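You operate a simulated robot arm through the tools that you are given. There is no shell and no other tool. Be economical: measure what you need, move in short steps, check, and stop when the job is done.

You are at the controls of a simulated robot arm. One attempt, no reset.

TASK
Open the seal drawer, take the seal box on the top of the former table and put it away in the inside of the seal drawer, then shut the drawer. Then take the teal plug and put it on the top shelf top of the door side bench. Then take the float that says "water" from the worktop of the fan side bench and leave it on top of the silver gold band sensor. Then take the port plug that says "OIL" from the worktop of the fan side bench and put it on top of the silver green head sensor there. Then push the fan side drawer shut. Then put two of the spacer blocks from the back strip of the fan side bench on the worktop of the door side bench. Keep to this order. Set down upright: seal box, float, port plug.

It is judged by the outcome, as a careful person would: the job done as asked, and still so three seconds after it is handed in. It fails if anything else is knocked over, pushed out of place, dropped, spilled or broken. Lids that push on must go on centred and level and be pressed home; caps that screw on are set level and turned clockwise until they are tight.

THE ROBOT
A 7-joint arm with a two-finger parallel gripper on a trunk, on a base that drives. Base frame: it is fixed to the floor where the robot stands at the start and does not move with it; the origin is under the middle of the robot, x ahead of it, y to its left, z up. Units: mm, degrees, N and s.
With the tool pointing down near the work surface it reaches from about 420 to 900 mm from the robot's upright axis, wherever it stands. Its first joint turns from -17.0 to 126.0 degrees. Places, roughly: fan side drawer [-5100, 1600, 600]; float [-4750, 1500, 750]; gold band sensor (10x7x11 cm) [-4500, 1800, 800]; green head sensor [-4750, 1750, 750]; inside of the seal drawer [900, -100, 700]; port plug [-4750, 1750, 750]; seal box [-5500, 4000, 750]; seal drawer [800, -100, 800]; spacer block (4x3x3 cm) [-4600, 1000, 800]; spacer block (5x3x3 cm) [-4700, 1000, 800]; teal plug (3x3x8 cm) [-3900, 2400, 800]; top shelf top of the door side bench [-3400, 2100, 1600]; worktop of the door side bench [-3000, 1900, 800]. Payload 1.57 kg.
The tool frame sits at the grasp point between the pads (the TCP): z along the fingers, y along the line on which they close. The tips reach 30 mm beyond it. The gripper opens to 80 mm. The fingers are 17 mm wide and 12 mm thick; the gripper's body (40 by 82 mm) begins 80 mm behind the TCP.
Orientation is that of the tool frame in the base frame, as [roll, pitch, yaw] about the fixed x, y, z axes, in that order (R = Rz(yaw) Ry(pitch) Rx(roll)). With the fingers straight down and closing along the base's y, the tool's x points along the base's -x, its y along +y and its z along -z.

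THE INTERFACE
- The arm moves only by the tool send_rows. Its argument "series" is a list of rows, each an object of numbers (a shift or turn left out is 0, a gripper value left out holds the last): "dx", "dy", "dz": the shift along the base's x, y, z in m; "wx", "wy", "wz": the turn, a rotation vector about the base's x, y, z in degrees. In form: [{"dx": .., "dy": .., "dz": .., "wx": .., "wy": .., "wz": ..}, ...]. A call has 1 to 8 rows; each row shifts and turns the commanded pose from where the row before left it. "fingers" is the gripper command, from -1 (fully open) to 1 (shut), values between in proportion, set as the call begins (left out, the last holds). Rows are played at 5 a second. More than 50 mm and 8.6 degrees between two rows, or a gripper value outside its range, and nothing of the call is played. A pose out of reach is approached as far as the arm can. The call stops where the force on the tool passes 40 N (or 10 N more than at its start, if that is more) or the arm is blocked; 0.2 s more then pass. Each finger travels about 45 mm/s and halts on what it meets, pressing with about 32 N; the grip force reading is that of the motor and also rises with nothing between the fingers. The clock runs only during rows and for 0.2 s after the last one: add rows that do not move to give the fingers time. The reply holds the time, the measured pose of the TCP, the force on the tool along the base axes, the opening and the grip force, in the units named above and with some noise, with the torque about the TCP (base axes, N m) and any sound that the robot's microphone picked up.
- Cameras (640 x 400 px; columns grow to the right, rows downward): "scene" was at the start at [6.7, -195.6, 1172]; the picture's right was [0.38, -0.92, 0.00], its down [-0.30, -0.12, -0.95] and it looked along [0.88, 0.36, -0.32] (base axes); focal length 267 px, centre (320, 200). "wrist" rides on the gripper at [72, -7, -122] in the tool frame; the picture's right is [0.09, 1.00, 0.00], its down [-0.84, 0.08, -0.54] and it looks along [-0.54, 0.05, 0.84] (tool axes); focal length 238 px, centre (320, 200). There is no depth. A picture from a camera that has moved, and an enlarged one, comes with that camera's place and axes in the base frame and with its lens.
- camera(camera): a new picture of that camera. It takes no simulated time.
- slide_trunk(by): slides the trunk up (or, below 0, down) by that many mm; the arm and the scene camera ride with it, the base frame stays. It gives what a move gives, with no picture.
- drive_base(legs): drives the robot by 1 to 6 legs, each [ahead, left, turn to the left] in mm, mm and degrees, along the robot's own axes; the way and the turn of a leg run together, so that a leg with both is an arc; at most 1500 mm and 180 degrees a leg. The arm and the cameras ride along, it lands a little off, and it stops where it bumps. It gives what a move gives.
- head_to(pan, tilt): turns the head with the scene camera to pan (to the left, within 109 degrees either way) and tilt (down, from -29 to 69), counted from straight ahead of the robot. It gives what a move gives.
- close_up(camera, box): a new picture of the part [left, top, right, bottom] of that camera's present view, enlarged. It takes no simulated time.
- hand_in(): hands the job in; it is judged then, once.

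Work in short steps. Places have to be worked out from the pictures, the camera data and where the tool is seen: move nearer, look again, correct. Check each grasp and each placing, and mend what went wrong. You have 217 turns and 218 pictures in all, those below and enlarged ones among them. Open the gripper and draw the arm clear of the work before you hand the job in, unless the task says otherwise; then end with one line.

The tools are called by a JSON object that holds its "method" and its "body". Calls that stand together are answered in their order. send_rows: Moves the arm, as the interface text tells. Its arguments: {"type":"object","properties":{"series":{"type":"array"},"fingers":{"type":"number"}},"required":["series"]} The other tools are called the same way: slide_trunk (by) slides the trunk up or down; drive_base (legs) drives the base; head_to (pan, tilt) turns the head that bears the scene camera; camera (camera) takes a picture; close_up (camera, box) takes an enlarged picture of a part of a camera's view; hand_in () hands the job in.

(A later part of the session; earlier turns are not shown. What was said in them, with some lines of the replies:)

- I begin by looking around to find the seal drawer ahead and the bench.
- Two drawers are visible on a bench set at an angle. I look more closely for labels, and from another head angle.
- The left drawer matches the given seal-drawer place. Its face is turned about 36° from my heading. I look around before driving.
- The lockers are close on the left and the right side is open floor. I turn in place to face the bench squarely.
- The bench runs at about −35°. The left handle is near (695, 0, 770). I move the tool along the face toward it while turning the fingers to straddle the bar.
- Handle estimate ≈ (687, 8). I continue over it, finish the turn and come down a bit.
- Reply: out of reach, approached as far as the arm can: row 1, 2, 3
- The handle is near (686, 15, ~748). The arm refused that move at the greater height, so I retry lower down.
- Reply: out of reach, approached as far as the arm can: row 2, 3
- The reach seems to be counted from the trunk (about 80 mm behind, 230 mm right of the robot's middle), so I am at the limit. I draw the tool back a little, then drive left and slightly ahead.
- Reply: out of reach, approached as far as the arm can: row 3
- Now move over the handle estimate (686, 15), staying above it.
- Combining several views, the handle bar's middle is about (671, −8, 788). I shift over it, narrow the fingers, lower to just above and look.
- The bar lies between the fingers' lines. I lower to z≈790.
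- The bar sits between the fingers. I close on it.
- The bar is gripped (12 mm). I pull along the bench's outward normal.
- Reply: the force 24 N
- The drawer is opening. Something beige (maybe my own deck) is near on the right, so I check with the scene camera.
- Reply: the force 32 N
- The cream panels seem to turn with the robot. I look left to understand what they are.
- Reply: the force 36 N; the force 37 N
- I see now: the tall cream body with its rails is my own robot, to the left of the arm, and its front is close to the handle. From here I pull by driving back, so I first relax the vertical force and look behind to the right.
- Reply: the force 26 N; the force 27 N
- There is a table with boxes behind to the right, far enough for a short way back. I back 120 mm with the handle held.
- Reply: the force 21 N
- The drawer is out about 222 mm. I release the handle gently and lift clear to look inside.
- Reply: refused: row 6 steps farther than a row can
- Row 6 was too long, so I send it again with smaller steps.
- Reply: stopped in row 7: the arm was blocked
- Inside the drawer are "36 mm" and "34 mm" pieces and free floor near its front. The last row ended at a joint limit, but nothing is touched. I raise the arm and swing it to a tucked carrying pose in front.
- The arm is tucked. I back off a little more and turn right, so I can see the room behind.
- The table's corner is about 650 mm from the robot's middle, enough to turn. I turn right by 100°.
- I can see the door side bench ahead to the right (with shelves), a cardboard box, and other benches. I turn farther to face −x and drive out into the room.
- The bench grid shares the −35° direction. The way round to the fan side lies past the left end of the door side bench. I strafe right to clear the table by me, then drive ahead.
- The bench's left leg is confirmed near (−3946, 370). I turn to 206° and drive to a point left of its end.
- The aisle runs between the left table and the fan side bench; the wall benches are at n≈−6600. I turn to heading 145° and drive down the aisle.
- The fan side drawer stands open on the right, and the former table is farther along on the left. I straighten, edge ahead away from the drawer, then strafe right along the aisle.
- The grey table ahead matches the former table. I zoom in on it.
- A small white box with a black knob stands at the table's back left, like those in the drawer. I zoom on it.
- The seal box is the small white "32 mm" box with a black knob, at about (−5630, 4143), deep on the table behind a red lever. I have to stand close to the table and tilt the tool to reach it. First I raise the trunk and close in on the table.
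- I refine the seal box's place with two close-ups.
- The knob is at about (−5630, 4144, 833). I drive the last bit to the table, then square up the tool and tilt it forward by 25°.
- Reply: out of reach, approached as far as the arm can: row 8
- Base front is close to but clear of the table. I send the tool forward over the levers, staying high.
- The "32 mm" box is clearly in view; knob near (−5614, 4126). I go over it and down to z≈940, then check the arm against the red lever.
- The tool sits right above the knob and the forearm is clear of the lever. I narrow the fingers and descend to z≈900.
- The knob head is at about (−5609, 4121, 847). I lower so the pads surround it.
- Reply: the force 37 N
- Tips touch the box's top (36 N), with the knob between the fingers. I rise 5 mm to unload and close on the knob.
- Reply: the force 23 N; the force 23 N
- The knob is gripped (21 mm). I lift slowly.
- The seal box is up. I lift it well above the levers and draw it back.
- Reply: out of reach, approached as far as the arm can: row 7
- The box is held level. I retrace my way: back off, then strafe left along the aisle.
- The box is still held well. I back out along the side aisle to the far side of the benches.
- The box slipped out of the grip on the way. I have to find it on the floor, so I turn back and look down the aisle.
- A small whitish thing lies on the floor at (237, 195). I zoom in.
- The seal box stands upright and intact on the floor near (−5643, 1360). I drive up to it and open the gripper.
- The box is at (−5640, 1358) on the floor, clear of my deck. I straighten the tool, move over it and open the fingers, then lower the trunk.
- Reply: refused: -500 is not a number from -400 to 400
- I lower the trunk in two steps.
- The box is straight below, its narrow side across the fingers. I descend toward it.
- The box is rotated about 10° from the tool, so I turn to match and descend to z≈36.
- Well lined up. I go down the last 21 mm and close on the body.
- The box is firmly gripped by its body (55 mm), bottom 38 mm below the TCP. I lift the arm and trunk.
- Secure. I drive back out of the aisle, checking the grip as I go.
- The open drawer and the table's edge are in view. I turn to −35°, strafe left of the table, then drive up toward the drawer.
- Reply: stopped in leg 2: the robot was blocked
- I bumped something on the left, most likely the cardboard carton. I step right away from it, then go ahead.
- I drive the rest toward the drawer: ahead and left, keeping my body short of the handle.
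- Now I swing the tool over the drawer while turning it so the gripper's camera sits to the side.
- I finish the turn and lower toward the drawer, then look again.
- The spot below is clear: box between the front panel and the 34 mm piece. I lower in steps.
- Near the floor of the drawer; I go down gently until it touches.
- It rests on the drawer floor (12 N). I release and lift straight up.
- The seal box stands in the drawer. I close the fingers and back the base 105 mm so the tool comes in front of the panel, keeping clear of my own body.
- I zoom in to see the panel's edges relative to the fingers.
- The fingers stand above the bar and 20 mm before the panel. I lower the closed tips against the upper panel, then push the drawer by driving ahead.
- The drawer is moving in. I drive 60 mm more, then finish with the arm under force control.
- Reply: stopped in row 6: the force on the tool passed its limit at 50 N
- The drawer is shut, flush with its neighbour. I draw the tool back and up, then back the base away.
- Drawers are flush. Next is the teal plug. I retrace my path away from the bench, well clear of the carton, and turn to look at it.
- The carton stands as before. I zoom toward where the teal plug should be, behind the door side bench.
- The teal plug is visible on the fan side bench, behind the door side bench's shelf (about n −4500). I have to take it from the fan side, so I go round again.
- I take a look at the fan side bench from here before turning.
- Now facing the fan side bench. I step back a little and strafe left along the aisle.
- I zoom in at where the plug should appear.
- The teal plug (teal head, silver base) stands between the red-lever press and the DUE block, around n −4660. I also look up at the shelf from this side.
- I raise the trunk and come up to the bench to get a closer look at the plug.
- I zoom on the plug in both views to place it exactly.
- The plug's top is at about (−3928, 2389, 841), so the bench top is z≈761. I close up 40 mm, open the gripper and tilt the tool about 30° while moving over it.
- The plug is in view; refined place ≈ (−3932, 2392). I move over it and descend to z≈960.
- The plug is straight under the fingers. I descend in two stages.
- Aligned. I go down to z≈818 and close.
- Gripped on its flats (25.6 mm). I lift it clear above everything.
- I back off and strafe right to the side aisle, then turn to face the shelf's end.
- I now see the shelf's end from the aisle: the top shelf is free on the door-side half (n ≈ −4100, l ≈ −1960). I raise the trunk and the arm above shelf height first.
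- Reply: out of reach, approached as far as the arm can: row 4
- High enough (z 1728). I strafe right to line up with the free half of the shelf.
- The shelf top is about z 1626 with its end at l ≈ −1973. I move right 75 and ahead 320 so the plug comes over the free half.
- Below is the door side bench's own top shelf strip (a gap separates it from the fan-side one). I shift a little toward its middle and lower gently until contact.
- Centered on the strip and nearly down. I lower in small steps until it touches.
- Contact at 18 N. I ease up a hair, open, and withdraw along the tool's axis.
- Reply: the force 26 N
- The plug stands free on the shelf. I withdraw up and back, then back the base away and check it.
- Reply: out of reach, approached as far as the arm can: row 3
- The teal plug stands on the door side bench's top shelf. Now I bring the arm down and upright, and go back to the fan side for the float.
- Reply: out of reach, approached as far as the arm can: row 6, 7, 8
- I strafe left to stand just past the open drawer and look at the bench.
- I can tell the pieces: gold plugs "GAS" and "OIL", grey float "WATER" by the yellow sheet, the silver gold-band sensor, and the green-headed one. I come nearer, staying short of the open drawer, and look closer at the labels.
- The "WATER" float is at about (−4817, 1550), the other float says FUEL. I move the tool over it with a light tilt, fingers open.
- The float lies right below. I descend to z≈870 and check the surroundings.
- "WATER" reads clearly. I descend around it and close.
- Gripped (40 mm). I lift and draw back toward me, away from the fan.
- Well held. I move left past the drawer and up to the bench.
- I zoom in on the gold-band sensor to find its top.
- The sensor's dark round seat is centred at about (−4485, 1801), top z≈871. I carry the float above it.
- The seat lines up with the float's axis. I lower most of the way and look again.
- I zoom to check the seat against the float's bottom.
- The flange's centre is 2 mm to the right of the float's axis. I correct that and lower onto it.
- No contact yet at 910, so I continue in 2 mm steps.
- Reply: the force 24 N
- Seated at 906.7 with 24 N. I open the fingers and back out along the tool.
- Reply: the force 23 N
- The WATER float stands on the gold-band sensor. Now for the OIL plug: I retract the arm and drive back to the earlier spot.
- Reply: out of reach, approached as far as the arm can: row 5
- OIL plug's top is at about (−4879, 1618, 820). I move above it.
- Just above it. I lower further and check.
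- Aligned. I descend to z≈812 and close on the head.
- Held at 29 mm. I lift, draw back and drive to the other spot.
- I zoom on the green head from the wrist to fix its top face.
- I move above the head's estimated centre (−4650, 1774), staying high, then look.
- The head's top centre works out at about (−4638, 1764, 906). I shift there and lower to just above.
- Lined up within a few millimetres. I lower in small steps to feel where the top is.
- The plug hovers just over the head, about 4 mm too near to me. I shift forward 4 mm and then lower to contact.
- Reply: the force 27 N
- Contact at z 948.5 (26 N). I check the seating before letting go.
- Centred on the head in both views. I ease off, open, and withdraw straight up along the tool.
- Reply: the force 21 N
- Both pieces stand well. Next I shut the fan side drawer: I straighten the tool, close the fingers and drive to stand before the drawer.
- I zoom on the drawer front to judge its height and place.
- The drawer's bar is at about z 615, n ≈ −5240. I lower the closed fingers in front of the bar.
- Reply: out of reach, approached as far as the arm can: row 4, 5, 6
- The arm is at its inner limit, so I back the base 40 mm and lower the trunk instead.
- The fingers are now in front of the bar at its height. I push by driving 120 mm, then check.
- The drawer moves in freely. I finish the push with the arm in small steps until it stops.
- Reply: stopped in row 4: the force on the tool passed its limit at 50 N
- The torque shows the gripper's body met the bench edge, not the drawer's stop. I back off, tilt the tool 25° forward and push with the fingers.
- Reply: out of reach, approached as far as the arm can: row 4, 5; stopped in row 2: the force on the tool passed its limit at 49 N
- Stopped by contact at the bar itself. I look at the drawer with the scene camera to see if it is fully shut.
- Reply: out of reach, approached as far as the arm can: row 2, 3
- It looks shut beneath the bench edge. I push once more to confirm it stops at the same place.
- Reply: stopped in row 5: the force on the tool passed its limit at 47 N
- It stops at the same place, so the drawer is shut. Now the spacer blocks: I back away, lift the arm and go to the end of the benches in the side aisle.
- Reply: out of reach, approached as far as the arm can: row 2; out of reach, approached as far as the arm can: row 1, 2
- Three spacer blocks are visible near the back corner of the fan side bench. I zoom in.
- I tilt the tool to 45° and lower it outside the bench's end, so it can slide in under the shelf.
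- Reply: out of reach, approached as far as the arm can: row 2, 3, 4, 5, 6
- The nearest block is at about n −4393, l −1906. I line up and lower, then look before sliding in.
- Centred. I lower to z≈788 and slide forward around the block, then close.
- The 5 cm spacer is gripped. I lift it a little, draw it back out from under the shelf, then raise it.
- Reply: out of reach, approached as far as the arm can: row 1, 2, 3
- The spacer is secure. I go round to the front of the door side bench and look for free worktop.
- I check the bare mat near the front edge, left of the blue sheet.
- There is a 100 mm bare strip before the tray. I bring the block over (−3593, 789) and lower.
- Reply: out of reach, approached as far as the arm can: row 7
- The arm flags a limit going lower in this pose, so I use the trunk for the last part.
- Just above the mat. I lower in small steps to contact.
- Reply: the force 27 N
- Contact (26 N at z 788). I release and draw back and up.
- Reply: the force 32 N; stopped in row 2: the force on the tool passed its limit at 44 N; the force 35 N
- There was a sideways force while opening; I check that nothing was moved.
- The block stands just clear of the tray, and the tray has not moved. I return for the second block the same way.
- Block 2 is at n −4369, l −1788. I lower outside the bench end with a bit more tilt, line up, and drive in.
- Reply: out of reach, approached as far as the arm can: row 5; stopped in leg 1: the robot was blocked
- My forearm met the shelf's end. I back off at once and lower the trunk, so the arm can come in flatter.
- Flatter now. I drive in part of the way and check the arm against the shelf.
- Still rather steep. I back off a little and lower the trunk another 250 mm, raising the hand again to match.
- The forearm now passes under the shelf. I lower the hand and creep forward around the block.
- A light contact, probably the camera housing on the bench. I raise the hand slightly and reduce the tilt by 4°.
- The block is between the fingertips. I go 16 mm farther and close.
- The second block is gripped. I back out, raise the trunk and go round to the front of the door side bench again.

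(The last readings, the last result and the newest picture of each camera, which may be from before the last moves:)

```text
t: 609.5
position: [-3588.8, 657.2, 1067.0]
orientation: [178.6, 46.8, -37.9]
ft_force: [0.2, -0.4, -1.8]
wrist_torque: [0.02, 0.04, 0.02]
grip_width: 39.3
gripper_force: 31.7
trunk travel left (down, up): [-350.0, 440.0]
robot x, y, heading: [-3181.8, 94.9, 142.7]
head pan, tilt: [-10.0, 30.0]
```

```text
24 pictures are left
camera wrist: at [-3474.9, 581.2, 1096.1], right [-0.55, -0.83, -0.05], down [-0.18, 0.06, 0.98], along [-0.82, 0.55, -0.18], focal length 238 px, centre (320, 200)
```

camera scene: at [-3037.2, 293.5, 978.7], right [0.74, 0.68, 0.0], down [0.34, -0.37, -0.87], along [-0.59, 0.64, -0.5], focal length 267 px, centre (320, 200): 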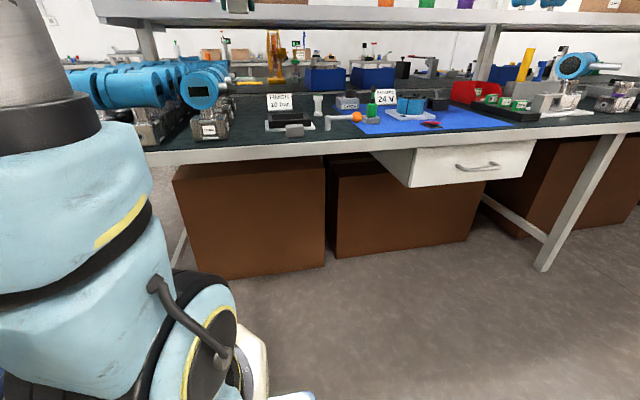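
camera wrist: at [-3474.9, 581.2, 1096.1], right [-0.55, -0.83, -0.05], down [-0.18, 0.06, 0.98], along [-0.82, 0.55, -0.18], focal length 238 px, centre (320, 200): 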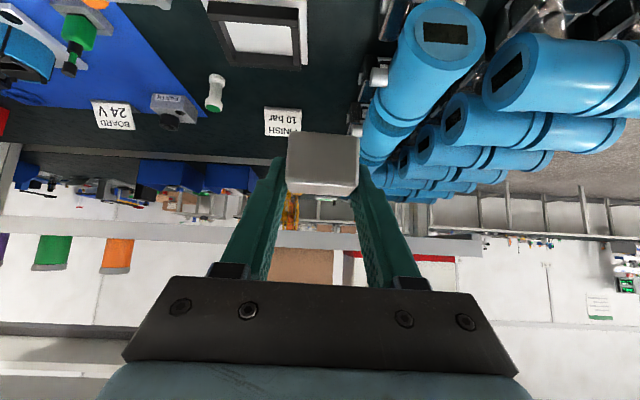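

The spot left of the tray and right of the nearest sensor is free. I move over (−3632, 695) and lower.

{"method": "send_rows", "body": {"series": [{"dx": -0.0215, "dy": 0.0188}, {"dx": -0.0215, "dy": 0.0188}, {"dz": -0.045}, {"dz": -0.045}, {"dz": -0.045}, {"dz": -0.045}, {"dz": -0.04}]}}

{"method": "camera", "body": {"camera": "wrist"}}

{"method": "close_up", "body": {"camera": "scene", "box": [130, 60, 370, 210]}}

```text
t: 611.1
position: [-3633.9, 693.9, 847.5]
orientation: [178.8, 47.0, -38.0]
ft_force: [-1.2, -0.3, -2.9]
wrist_torque: [0.03, -0.01, -0.04]
grip_width: 39.9
gripper_force: 32.0
trunk travel left (down, up): [-350.0, 440.0]
robot x, y, heading: [-3178.0, 90.1, 142.6]
head pan, tilt: [-10.0, 30.0]
```

```text
23 pictures are left
camera wrist: at [-3519.4, 617.6, 877.3], right [-0.55, -0.83, -0.05], down [-0.18, 0.06, 0.98], along [-0.81, 0.55, -0.18], focal length 238 px, centre (320, 200)
```

wrist: 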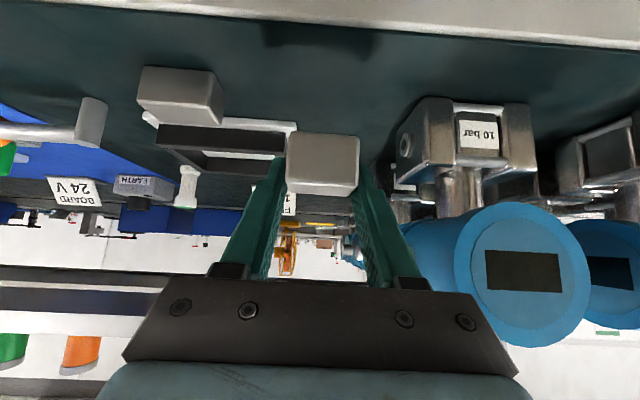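

```text
2.67 times, centred on (250, 135) of scene
camera zoom: at [-3037.1, 293.4, 978.7], right [0.74, 0.68, 0.0], down [0.34, -0.37, -0.87], along [-0.59, 0.64, -0.5], focal length 713 px, centre (507, 373)
```

zoom: 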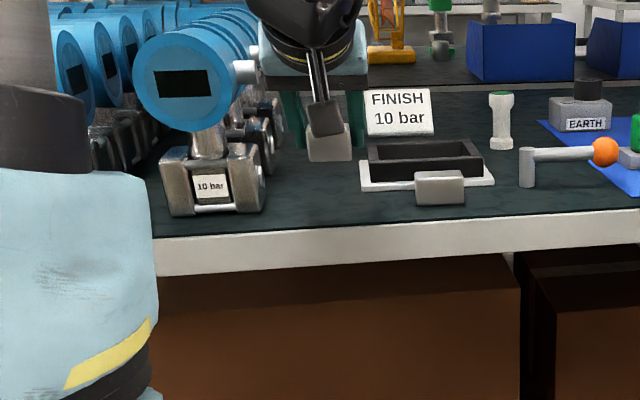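

Clear on both sides. I lower the rest and feel for contact.

{"method": "send_rows", "body": {"series": [{"dz": -0.03}, {"dz": -0.02}, {"dz": -0.004}, {"dz": -0.003}, {"dz": -0.002}]}}

```text
t: 612.3
position: [-3633.4, 694.0, 789.2]
orientation: [178.8, 47.0, -38.0]
ft_force: [4.0, -4.6, 16.3]
wrist_torque: [-0.04, -0.55, -0.14]
grip_width: 39.7
gripper_force: 32.2
trunk travel left (down, up): [-350.0, 440.0]
robot x, y, heading: [-3180.3, 95.9, 142.7]
head pan, tilt: [-10.0, 30.0]
```

Contact (16 N). I open only moderately, then back out along the tool axis.

{"method": "send_rows", "body": {"series": [{"dz": 0.001}, {}], "fingers": -0.35}}

{"method": "send_rows", "body": {"series": [{"dx": 0.016, "dy": -0.0125, "dz": 0.018}, {"dx": 0.024, "dy": -0.019, "dz": 0.027}, {"dx": 0.02, "dy": -0.015, "dz": 0.04}, {"dz": 0.045}]}}

{"method": "drive_base", "body": {"legs": [[-150, 0, 0]]}}

{"method": "close_up", "body": {"camera": "scene", "box": [130, 60, 450, 260]}}

{"method": "camera", "body": {"camera": "wrist"}}

```text
t: 612.9
position: [-3632.8, 694.4, 789.1]
orientation: [178.7, 46.8, -38.1]
ft_force: [0.5, 0.9, -1.0]
wrist_torque: [-0.06, -0.01, -0.03]
grip_width: 54.0
gripper_force: 0.0
trunk travel left (down, up): [-350.0, 440.0]
robot x, y, heading: [-3181.1, 92.7, 142.7]
head pan, tilt: [-10.0, 30.0]
```

```text
t: 613.9
position: [-3588.1, 635.1, 917.9]
orientation: [178.7, 46.8, -35.6]
ft_force: [6.8, 7.1, 0.9]
wrist_torque: [-0.49, 0.42, 0.66]
grip_width: 54.1
gripper_force: 0.0
trunk travel left (down, up): [-350.0, 440.0]
robot x, y, heading: [-3180.4, 94.1, 142.4]
head pan, tilt: [-10.0, 30.0]
```

```text
t: 615.2
position: [-3455.5, 562.5, 918.6]
orientation: [178.5, 46.9, -38.0]
ft_force: [-0.2, 0.2, 0.3]
wrist_torque: [0.0, 0.03, 0.0]
grip_width: 53.8
gripper_force: 0.0
trunk travel left (down, up): [-350.0, 440.0]
robot x, y, heading: [-3061.8, 3.1, 142.6]
head pan, tilt: [-10.0, 30.0]
```

```text
2.00 times, centred on (290, 160) of scene
camera zoom: at [-2919.7, 203.9, 978.7], right [0.74, 0.68, 0.0], down [0.34, -0.37, -0.87], along [-0.59, 0.64, -0.5], focal length 535 px, centre (380, 280)
```

zoom: 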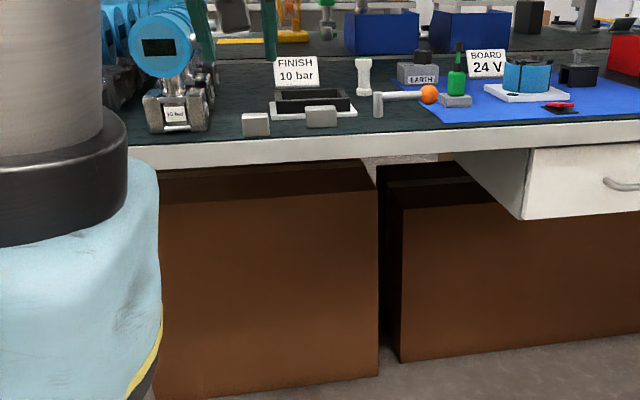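

```text
20 pictures are left
camera wrist: at [-3340.0, 485.4, 947.5], right [-0.55, -0.83, -0.05], down [-0.18, 0.06, 0.98], along [-0.82, 0.55, -0.18], focal length 238 px, centre (320, 200)
```

wrist: 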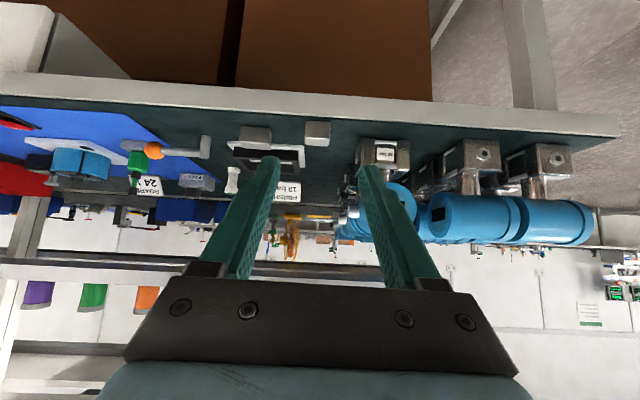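

Both spacers lie on the door side bench's worktop and the sensor beside them is where it was. I open the gripper fully, back a bit farther, and take one last look.

{"method": "send_rows", "body": {"series": [{}, {}], "fingers": -1}}

{"method": "drive_base", "body": {"legs": [[-200, 0, 0]]}}

{"method": "slide_trunk", "body": {"by": 300}}

{"method": "head_to", "body": {"pan": -15, "tilt": 12}}

{"method": "camera", "body": {"camera": "scene"}}

```text
t: 615.8
position: [-3456.2, 560.8, 918.3]
orientation: [178.7, 46.8, -38.0]
ft_force: [0.4, -0.4, -0.1]
wrist_torque: [0.01, -0.01, 0.0]
grip_width: 80.2
gripper_force: 0.1
trunk travel left (down, up): [-350.0, 440.0]
robot x, y, heading: [-3060.2, 2.1, 142.7]
head pan, tilt: [-10.0, 30.0]
```

```text
t: 617.4
position: [-3296.1, 440.5, 916.7]
orientation: [178.7, 46.9, -38.1]
ft_force: [-0.2, 0.0, -0.7]
wrist_torque: [-0.01, 0.01, 0.03]
grip_width: 79.8
gripper_force: 0.2
trunk travel left (down, up): [-350.0, 440.0]
robot x, y, heading: [-2903.3, -115.4, 142.4]
head pan, tilt: [-10.0, 30.0]
```

```text
t: 620.4
position: [-3295.4, 440.5, 1217.2]
orientation: [178.6, 46.9, -38.0]
ft_force: [-0.5, -0.1, -0.7]
wrist_torque: [-0.03, 0.02, -0.02]
grip_width: 80.0
gripper_force: 0.0
trunk travel left (down, up): [-650.0, 140.0]
robot x, y, heading: [-2901.7, -115.0, 142.7]
head pan, tilt: [-10.0, 30.0]
```

```text
t: 621.2
position: [-3295.1, 440.9, 1218.0]
orientation: [178.7, 46.9, -38.0]
ft_force: [0.1, 0.4, 0.6]
wrist_torque: [0.0, -0.01, 0.02]
grip_width: 80.3
gripper_force: 0.1
trunk travel left (down, up): [-650.0, 140.0]
robot x, y, heading: [-2904.1, -116.9, 142.4]
head pan, tilt: [-15.0, 12.0]
```

```text
19 pictures are left
camera scene: at [-2756.6, 89.9, 1307.7], right [0.79, 0.61, 0.0], down [0.13, -0.17, -0.98], along [-0.6, 0.77, -0.21], focal length 267 px, centre (320, 200)
```

scene: 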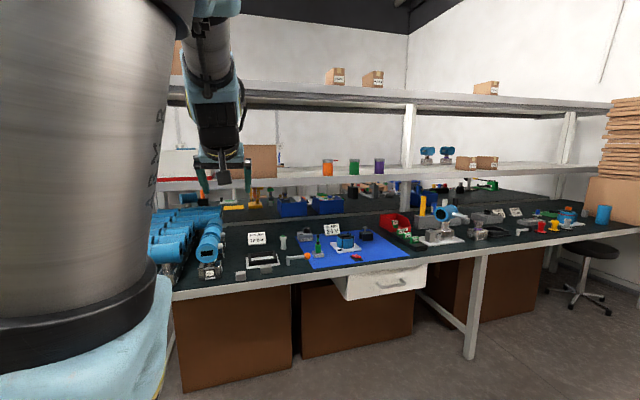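

Everything looks in order and the arm is clear with the gripper open, so I hand the job in.

{"method": "hand_in", "body": {}}

```text
The job is handed in.
```

All six steps were done in order and the job is handed in, but the seal box was dropped once on the way: it landed upright and looked intact, and I picked it up and put it in the drawer. I also bumped the carton and a shelf end lightly; both, and what was on the shelf, were still in place when I looked again.
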